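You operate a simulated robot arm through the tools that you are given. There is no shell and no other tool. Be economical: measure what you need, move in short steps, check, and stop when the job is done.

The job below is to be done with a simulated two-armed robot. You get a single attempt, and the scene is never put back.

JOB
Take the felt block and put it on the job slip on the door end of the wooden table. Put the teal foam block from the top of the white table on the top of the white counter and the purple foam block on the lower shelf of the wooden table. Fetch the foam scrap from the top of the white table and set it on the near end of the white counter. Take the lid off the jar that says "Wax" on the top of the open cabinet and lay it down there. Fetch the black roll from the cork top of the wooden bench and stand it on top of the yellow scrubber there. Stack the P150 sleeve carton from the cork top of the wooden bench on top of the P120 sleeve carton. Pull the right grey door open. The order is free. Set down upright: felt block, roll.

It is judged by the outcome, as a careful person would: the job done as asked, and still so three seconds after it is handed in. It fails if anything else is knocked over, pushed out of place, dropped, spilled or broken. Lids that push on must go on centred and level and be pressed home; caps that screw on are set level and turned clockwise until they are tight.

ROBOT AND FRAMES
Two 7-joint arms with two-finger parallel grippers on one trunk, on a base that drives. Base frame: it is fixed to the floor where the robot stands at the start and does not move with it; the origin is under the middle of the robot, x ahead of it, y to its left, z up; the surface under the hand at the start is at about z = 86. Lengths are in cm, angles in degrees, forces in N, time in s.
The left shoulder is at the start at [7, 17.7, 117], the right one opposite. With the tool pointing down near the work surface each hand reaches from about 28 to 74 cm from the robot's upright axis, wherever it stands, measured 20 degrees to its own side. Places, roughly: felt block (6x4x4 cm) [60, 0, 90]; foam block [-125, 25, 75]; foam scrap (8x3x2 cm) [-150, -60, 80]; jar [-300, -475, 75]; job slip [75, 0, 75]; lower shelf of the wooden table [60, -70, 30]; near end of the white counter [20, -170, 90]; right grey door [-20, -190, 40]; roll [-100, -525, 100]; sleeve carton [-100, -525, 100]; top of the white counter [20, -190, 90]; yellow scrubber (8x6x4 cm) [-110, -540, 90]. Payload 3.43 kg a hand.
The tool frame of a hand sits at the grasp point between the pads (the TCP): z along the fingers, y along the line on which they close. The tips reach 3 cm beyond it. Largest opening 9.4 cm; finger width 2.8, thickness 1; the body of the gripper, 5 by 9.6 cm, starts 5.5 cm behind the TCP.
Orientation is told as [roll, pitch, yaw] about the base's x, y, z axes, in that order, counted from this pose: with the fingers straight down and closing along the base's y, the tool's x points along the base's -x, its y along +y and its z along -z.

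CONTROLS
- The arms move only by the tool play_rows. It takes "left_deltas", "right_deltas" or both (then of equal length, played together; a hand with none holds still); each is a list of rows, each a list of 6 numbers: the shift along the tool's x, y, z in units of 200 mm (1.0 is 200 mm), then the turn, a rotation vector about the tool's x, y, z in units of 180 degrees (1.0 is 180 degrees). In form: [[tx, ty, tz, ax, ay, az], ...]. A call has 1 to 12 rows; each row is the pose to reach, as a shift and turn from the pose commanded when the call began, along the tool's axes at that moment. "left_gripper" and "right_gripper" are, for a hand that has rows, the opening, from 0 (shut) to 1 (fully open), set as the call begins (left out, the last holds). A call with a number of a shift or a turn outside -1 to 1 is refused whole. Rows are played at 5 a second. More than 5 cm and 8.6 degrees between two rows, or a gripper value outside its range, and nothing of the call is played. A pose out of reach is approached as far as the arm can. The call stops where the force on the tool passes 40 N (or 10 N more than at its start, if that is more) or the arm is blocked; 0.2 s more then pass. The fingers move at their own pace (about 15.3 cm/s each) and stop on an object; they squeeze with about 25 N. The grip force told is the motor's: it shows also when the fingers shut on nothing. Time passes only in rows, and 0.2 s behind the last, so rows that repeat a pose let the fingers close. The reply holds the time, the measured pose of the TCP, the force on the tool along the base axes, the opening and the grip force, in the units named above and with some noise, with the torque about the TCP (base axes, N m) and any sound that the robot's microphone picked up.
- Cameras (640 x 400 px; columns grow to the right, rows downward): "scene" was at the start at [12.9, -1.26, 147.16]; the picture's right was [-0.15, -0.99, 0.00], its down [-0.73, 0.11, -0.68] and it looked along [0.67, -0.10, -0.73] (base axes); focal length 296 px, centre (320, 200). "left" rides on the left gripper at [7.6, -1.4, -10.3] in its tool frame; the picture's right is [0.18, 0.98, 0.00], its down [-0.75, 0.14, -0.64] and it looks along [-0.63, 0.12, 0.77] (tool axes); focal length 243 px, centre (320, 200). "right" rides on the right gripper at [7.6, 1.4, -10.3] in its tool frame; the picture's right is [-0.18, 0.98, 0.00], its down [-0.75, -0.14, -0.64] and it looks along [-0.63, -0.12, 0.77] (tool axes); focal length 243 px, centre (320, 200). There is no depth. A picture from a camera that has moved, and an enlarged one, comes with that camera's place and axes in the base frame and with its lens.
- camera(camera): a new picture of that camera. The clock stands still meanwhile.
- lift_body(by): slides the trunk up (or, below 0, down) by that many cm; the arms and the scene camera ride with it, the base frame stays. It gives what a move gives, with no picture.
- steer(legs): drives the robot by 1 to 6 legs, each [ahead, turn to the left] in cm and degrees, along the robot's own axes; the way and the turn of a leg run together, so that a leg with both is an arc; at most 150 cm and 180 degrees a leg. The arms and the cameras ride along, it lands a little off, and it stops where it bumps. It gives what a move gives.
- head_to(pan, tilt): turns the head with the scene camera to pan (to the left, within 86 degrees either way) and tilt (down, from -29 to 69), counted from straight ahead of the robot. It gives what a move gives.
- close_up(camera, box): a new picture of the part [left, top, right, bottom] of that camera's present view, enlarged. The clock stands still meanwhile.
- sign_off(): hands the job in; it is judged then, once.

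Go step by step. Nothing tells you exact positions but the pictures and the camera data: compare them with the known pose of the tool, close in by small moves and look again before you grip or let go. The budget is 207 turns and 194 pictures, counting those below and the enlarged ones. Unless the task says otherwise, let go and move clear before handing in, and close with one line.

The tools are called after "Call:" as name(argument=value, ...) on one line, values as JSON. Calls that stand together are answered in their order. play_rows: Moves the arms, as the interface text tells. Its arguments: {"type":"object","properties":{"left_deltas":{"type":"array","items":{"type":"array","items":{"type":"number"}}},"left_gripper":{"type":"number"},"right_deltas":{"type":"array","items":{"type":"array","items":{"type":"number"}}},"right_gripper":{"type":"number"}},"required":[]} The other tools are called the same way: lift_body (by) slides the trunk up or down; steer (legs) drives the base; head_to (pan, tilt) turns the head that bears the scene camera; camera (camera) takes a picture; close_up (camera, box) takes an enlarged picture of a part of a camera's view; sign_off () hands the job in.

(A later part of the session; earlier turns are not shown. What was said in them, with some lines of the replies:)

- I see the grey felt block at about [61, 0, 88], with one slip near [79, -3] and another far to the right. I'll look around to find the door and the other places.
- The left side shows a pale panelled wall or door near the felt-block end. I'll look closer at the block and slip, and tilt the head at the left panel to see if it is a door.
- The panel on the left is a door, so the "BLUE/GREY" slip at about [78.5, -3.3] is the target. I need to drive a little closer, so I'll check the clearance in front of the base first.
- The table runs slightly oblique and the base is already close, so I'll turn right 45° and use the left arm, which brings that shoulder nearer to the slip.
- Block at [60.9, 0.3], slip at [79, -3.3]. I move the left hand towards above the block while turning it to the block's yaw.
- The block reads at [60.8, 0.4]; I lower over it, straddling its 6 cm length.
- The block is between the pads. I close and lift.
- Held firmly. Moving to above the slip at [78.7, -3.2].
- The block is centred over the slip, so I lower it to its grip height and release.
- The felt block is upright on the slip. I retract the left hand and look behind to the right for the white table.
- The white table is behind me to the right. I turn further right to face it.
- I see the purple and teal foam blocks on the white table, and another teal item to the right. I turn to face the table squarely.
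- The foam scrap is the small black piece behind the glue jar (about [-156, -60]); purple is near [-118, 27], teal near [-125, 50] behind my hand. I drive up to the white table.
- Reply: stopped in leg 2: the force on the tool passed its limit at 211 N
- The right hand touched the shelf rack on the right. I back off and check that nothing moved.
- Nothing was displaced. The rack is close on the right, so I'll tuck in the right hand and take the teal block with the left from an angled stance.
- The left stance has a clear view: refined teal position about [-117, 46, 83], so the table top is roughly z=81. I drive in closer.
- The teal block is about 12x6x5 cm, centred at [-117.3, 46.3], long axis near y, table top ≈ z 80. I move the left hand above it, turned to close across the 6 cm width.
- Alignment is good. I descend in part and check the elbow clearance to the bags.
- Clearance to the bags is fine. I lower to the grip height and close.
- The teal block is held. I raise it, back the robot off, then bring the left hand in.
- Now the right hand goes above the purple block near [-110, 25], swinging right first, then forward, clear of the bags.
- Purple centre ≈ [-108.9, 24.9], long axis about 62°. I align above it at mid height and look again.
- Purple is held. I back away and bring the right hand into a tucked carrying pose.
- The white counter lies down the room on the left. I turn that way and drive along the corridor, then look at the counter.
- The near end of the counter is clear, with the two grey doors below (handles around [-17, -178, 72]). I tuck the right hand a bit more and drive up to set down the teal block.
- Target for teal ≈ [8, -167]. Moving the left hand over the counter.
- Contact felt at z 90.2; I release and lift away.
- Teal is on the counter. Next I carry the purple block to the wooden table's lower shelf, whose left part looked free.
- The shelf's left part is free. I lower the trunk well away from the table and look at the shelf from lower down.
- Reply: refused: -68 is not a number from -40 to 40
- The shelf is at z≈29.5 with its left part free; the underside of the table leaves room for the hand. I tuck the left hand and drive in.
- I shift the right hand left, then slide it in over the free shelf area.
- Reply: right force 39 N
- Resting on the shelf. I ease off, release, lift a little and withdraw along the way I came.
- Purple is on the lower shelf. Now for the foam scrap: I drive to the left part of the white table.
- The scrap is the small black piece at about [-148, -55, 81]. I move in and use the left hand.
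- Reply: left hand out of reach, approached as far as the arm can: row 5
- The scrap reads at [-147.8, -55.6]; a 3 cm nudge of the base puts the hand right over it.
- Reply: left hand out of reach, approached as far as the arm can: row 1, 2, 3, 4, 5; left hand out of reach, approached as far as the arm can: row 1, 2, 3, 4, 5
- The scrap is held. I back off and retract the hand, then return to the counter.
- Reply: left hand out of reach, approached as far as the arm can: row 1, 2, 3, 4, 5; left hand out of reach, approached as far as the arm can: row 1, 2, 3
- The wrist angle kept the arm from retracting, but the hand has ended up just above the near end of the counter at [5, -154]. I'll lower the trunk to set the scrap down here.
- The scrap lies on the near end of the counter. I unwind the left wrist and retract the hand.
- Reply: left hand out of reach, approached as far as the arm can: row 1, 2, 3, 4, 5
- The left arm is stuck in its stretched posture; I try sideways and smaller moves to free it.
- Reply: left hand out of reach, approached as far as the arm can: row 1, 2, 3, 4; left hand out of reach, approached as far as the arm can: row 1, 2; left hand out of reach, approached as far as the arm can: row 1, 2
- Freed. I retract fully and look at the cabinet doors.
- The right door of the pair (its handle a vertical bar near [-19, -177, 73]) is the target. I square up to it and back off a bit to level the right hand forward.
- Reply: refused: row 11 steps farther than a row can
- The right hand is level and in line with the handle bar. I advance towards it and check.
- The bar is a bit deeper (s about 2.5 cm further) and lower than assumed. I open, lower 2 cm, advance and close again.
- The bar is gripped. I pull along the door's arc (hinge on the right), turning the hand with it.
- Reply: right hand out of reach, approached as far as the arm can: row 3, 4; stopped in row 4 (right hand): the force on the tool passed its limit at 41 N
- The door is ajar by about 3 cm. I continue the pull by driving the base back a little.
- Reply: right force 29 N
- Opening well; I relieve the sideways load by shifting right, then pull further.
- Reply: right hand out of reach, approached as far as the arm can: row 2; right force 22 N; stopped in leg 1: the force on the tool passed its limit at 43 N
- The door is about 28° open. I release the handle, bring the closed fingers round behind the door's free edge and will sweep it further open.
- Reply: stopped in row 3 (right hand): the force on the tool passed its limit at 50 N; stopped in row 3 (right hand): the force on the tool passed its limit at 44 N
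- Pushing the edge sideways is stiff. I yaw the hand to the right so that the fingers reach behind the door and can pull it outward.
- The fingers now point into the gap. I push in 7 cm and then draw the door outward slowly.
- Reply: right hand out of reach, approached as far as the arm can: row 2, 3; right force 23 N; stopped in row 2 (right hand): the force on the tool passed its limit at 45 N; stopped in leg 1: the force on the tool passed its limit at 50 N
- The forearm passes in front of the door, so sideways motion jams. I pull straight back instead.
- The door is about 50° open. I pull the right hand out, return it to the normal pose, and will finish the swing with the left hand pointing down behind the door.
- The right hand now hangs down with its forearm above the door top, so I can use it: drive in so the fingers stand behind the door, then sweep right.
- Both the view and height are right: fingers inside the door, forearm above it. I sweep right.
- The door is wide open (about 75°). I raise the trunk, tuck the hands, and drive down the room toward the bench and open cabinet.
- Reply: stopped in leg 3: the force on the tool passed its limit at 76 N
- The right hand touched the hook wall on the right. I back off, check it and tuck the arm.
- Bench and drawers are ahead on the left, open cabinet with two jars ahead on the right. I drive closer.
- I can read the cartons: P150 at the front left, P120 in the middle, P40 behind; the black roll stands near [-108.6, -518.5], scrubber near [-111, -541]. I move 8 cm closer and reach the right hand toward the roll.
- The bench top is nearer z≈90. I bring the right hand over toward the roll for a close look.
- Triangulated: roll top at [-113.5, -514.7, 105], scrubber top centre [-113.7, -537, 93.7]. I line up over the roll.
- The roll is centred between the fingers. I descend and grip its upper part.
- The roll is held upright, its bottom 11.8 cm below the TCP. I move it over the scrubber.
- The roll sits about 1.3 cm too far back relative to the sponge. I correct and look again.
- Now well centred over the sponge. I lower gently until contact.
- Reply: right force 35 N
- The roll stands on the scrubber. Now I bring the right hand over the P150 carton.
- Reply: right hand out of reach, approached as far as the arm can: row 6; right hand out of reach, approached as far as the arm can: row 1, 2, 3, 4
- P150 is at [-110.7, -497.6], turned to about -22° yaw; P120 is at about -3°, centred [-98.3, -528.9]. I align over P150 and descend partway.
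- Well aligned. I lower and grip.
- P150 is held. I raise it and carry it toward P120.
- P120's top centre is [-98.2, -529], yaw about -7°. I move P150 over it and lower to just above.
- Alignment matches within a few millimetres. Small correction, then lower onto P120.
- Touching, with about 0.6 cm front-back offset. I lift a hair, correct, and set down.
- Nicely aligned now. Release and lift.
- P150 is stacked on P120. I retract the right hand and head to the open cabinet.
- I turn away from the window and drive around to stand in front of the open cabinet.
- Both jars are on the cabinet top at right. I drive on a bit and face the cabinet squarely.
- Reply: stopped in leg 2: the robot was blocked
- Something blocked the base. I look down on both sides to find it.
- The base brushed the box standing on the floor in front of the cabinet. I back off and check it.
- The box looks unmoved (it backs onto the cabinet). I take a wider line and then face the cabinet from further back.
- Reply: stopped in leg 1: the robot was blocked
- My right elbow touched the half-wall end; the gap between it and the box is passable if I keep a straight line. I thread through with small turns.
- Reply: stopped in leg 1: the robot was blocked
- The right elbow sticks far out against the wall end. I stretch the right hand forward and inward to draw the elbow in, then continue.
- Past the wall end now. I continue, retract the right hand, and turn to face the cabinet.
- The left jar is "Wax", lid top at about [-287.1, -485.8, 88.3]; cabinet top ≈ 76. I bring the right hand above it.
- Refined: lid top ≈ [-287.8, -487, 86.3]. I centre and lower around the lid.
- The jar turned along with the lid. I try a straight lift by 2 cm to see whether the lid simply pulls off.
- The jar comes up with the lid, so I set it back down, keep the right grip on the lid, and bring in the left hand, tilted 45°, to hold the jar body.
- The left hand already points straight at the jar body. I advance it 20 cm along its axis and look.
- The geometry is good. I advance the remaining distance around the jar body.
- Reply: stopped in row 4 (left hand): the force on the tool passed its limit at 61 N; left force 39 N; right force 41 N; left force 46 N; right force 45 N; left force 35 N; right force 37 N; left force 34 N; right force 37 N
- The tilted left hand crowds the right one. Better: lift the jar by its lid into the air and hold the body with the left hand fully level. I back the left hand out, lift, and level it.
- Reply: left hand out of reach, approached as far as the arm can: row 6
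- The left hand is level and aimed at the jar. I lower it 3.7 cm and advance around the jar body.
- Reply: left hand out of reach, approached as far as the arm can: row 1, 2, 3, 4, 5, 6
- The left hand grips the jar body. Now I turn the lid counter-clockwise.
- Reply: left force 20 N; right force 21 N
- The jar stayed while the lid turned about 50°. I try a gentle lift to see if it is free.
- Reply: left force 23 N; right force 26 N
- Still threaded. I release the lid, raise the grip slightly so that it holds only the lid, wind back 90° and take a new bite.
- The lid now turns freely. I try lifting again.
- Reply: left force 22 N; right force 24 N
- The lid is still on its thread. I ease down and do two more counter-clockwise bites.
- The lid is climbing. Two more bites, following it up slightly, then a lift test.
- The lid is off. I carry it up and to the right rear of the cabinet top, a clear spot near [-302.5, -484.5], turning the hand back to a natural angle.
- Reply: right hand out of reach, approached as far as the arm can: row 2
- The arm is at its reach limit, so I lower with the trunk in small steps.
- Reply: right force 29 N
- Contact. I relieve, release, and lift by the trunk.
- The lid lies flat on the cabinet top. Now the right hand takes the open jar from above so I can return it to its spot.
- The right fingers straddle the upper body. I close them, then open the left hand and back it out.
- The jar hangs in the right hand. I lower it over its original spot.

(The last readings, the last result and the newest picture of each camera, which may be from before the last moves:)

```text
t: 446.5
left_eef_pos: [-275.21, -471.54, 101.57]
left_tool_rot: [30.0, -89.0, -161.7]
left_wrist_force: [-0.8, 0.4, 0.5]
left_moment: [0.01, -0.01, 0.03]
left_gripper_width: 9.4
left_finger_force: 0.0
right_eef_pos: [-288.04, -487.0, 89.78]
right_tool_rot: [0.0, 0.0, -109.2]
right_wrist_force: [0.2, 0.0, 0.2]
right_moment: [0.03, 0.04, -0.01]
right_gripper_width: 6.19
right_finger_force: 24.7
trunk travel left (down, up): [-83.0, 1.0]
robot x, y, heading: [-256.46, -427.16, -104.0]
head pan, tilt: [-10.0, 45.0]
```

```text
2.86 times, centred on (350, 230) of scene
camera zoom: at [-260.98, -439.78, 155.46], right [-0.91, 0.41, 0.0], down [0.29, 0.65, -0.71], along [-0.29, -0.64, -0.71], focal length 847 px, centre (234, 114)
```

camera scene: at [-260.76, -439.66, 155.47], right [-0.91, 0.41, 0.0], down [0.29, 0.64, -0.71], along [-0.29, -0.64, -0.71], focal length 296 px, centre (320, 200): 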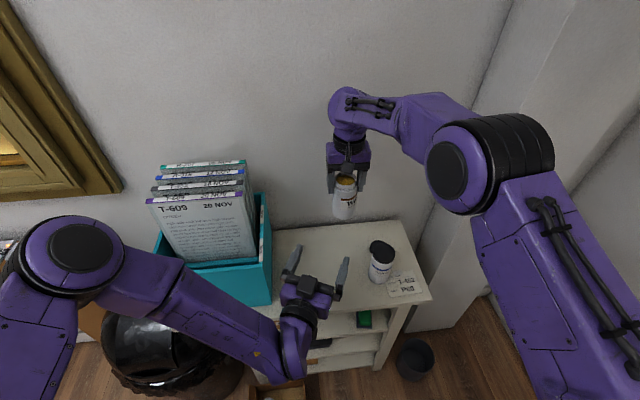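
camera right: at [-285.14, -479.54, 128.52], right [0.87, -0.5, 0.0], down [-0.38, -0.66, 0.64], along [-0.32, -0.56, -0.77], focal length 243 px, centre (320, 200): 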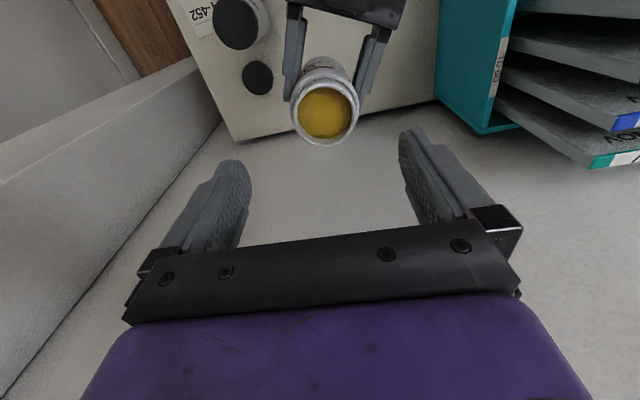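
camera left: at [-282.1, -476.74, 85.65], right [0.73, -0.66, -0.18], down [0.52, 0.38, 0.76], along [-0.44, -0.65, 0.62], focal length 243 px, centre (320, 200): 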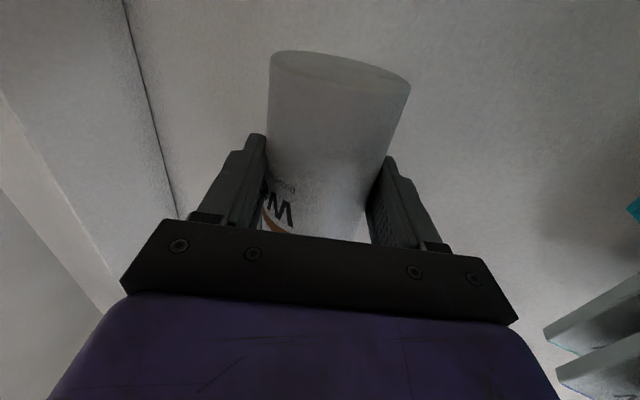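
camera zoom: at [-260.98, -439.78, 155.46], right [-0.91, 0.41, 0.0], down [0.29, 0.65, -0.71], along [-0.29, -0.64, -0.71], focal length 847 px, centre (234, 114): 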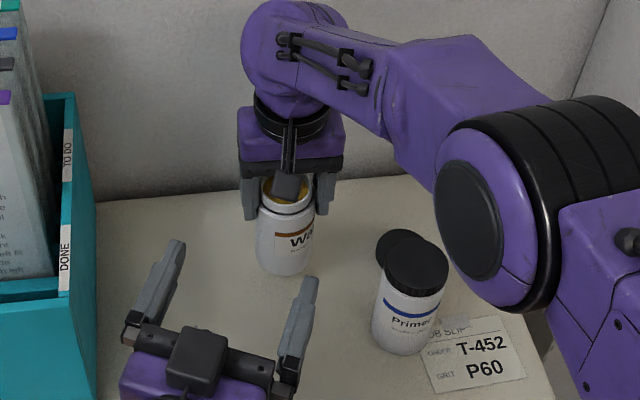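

Call:
play_rows(right_deltas=[[0, 0, 0.08, 0, 0, 0], [0, 0, 0.15, 0, 0, 0]])

Call:
play_rows(right_deltas=[[0, 0, 0.015, 0, 0, 0], [0, 0, 0.03, 0, 0, 0]])

Call:
play_rows(right_deltas=[[0, 0, 0.012, 0, 0, 0], [0, 0, 0.022, 0, 0, 0]])

Call:
play_rows(right_deltas=[[0, 0, 0.01, 0, 0, 0], [0, 0, 0.02, 0, 0, 0]])

```text
t: 447.1
left_eef_pos: [-275.3, -471.53, 101.62]
left_tool_rot: [30.0, -88.9, -162.0]
left_wrist_force: [-0.1, 0.4, -0.2]
left_moment: [-0.01, 0.02, 0.0]
left_gripper_width: 9.38
left_finger_force: 0.1
right_eef_pos: [-288.0, -487.04, 86.8]
right_tool_rot: [0.0, -0.1, -109.5]
right_wrist_force: [0.3, -0.1, 0.1]
right_moment: [0.01, 0.0, 0.01]
right_gripper_width: 6.18
right_finger_force: 24.8
trunk travel left (down, up): [-83.0, 1.0]
robot x, y, heading: [-256.15, -427.26, -104.4]
head pan, tilt: [-10.0, 45.0]
```

```text
t: 447.7
left_eef_pos: [-275.23, -471.56, 101.52]
left_tool_rot: [30.7, -89.1, -162.6]
left_wrist_force: [0.2, -0.1, -0.3]
left_moment: [-0.01, -0.01, -0.01]
left_gripper_width: 9.43
left_finger_force: 0.1
right_eef_pos: [-287.98, -486.98, 86.27]
right_tool_rot: [0.0, -0.1, -109.3]
right_wrist_force: [-0.7, -0.7, -0.4]
right_moment: [0.01, -0.01, -0.01]
right_gripper_width: 6.16
right_finger_force: 25.1
trunk travel left (down, up): [-83.0, 1.0]
robot x, y, heading: [-256.33, -427.09, -104.3]
head pan, tilt: [-10.0, 45.0]
```

```text
t: 448.3
left_eef_pos: [-275.25, -471.48, 101.51]
left_tool_rot: [30.8, -89.0, -162.7]
left_wrist_force: [0.6, 0.4, 0.8]
left_moment: [-0.03, -0.01, -0.02]
left_gripper_width: 9.4
left_finger_force: 0.2
right_eef_pos: [-287.88, -486.86, 85.79]
right_tool_rot: [0.0, -0.1, -109.3]
right_wrist_force: [-0.5, -0.3, 0.0]
right_moment: [0.0, -0.01, -0.01]
right_gripper_width: 6.15
right_finger_force: 24.6
trunk travel left (down, up): [-83.0, 1.0]
robot x, y, heading: [-256.08, -427.34, -104.4]
head pan, tilt: [-10.0, 45.0]
```

```text
t: 448.9
left_eef_pos: [-275.25, -471.5, 101.45]
left_tool_rot: [30.9, -89.2, -162.8]
left_wrist_force: [0.0, 0.3, -1.1]
left_moment: [-0.03, -0.02, 0.01]
left_gripper_width: 9.41
left_finger_force: 0.2
right_eef_pos: [-287.88, -486.91, 85.37]
right_tool_rot: [0.1, 0.0, -109.3]
right_wrist_force: [0.0, 0.2, -0.6]
right_moment: [0.0, -0.02, -0.02]
right_gripper_width: 6.16
right_finger_force: 24.6
trunk travel left (down, up): [-83.0, 1.0]
robot x, y, heading: [-256.38, -427.26, -104.1]
head pan, tilt: [-10.0, 45.0]
```

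Call:
play_rows(right_deltas=[[0, 0, 0.01, 0, 0, 0], [0, 0, 0.02, 0, 0, 0]])

Call:
play_rows(right_deltas=[[0, 0, 0.01, 0, 0, 0], [0, 0, 0.02, 0, 0, 0]])

Call:
play_rows(right_deltas=[[0, 0, 0.01, 0, 0, 0], [0, 0, 0.02, 0, 0, 0]])

Call:
close_up(camera="scene", box=[290, 180, 400, 280])

```text
t: 449.5
left_eef_pos: [-275.16, -471.27, 101.59]
left_tool_rot: [34.1, -89.0, -166.1]
left_wrist_force: [-0.9, -0.2, 0.5]
left_moment: [0.03, 0.0, -0.01]
left_gripper_width: 9.39
left_finger_force: 0.1
right_eef_pos: [-287.94, -486.84, 85.35]
right_tool_rot: [0.0, -0.3, -109.4]
right_wrist_force: [-0.5, -1.8, 9.4]
right_moment: [0.03, -0.13, 0.0]
right_gripper_width: 6.15
right_finger_force: 25.0
trunk travel left (down, up): [-83.0, 1.0]
robot x, y, heading: [-256.64, -427.24, -104.3]
head pan, tilt: [-10.0, 45.0]
```

```text
t: 450.1
left_eef_pos: [-275.02, -471.08, 101.74]
left_tool_rot: [39.6, -89.2, -171.5]
left_wrist_force: [-0.4, -0.1, -0.6]
left_moment: [-0.03, 0.01, 0.0]
left_gripper_width: 9.4
left_finger_force: 0.1
right_eef_pos: [-288.04, -486.81, 85.21]
right_tool_rot: [0.0, -0.5, -109.4]
right_wrist_force: [-3.0, -9.5, 29.1]
right_moment: [-0.52, -0.2, -0.08]
right_gripper_width: 6.18
right_finger_force: 25.1
right hand out of reach, approached as far as the arm can: row 2
trunk travel left (down, up): [-83.0, 1.0]
robot x, y, heading: [-256.43, -427.34, -104.3]
head pan, tilt: [-10.0, 45.0]
```

```text
t: 450.7
left_eef_pos: [-275.19, -471.43, 101.54]
left_tool_rot: [35.7, -89.1, -167.6]
left_wrist_force: [-0.6, -0.1, 0.1]
left_moment: [-0.05, 0.01, 0.02]
left_gripper_width: 9.41
left_finger_force: 0.1
right_eef_pos: [-288.0, -487.15, 85.13]
right_tool_rot: [0.3, -0.9, -109.4]
right_wrist_force: [1.1, 0.7, 14.3]
right_moment: [0.35, -0.54, -0.04]
right_gripper_width: 6.19
right_finger_force: 24.6
trunk travel left (down, up): [-83.0, 1.0]
robot x, y, heading: [-256.0, -427.07, -104.3]
head pan, tilt: [-10.0, 45.0]
stopped in row 2 (right hand): the force on the tool passed its limit at 42 N (the readings are from after the stop); the commanded pose is now the measured one
```

```text
4.00 times, centred on (345, 230) of scene
camera zoom: at [-260.82, -439.57, 155.42], right [-0.91, 0.41, 0.0], down [0.29, 0.64, -0.71], along [-0.29, -0.64, -0.71], focal length 1186 px, centre (220, 80)
```

zoom: 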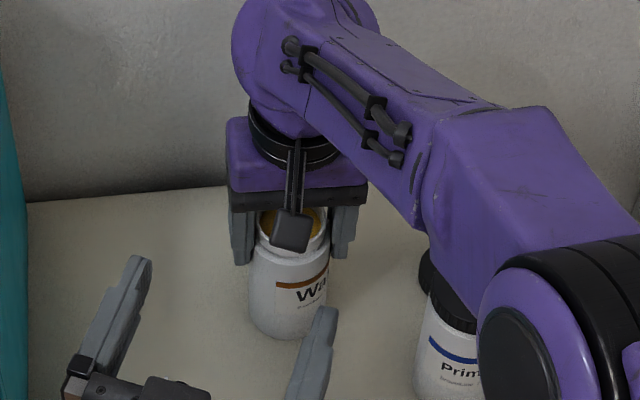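

The jar stands on the cabinet. I ease, release, and lift clear.

Call:
play_rows(right_deltas=[[0, 0, -0.005, 0, 0, 0], [0, 0, -0.008, 0, 0, 0]])

Call:
play_rows(right_deltas=[[0, 0, 0, 0, 0, 0], [0, 0, 0, 0, 0, 0], [0, 0, 0, 0, 0, 0], [0, 0, -0.1, 0, 0, 0], [0, 0, -0.25, 0, 0, 0], [0, 0, -0.45, 0, 0, 0], [0, 0, -0.65, 0, 0, 0], [0, 0, -0.85, 0, 0, 0], [0, 0, -1.0, 0, 0, 0]], right_gripper=1)

Call:
camera(camera="scene")

```text
t: 451.3
left_eef_pos: [-275.12, -471.44, 101.53]
left_tool_rot: [32.8, -89.1, -164.7]
left_wrist_force: [-0.3, 0.7, -0.9]
left_moment: [0.02, 0.0, 0.05]
left_gripper_width: 9.4
left_finger_force: 0.0
right_eef_pos: [-288.07, -486.85, 85.06]
right_tool_rot: [0.3, -0.8, -109.5]
right_wrist_force: [-0.6, -2.9, 6.5]
right_moment: [-0.25, -0.22, -0.06]
right_gripper_width: 6.19
right_finger_force: 24.7
trunk travel left (down, up): [-83.0, 1.0]
robot x, y, heading: [-256.33, -427.55, -104.6]
head pan, tilt: [-10.0, 45.0]
```

```text
t: 453.3
left_eef_pos: [-275.09, -471.41, 101.6]
left_tool_rot: [33.5, -89.2, -165.3]
left_wrist_force: [0.5, 0.0, 0.3]
left_moment: [-0.01, -0.03, 0.02]
left_gripper_width: 9.39
left_finger_force: 0.1
right_eef_pos: [-288.17, -486.5, 105.02]
right_tool_rot: [0.2, -0.6, -109.6]
right_wrist_force: [-0.1, 0.1, 0.4]
right_moment: [0.0, -0.04, -0.01]
right_gripper_width: 9.41
right_finger_force: 0.0
trunk travel left (down, up): [-83.0, 1.0]
robot x, y, heading: [-256.47, -427.3, -104.3]
head pan, tilt: [-10.0, 45.0]
```

```text
6 pictures are left
camera scene: at [-260.85, -439.6, 155.47], right [-0.91, 0.41, 0.0], down [0.29, 0.64, -0.71], along [-0.29, -0.64, -0.71], focal length 296 px, centre (320, 200)
```

scene: 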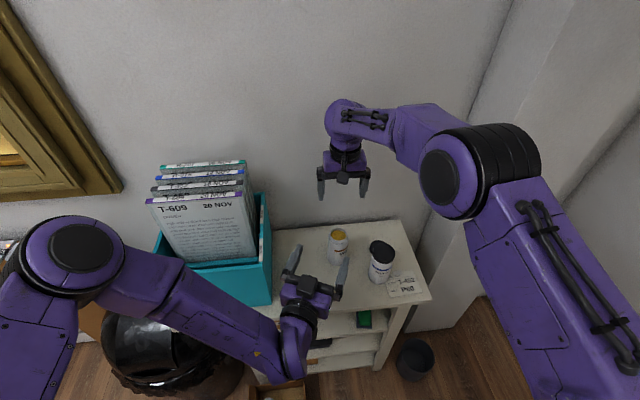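

The wax jar stands open at its spot, its lid lies flat beside the Primer jar, and both hands are empty and clear. I checked each earlier item as I placed it, so I hand the job in.

Call:
sign_off()

```text
The job is handed in.
```

All the requested placements are done, the right grey door is open, the wax jar is open with its lid beside it, and the job is handed in. I did not re-check the earlier items at the end; along the way my hand or arm hit the shoe rack, the hook wall and the half-wall, and the base probably brushed a box on the floor, with no displacement seen in the pictures I took.
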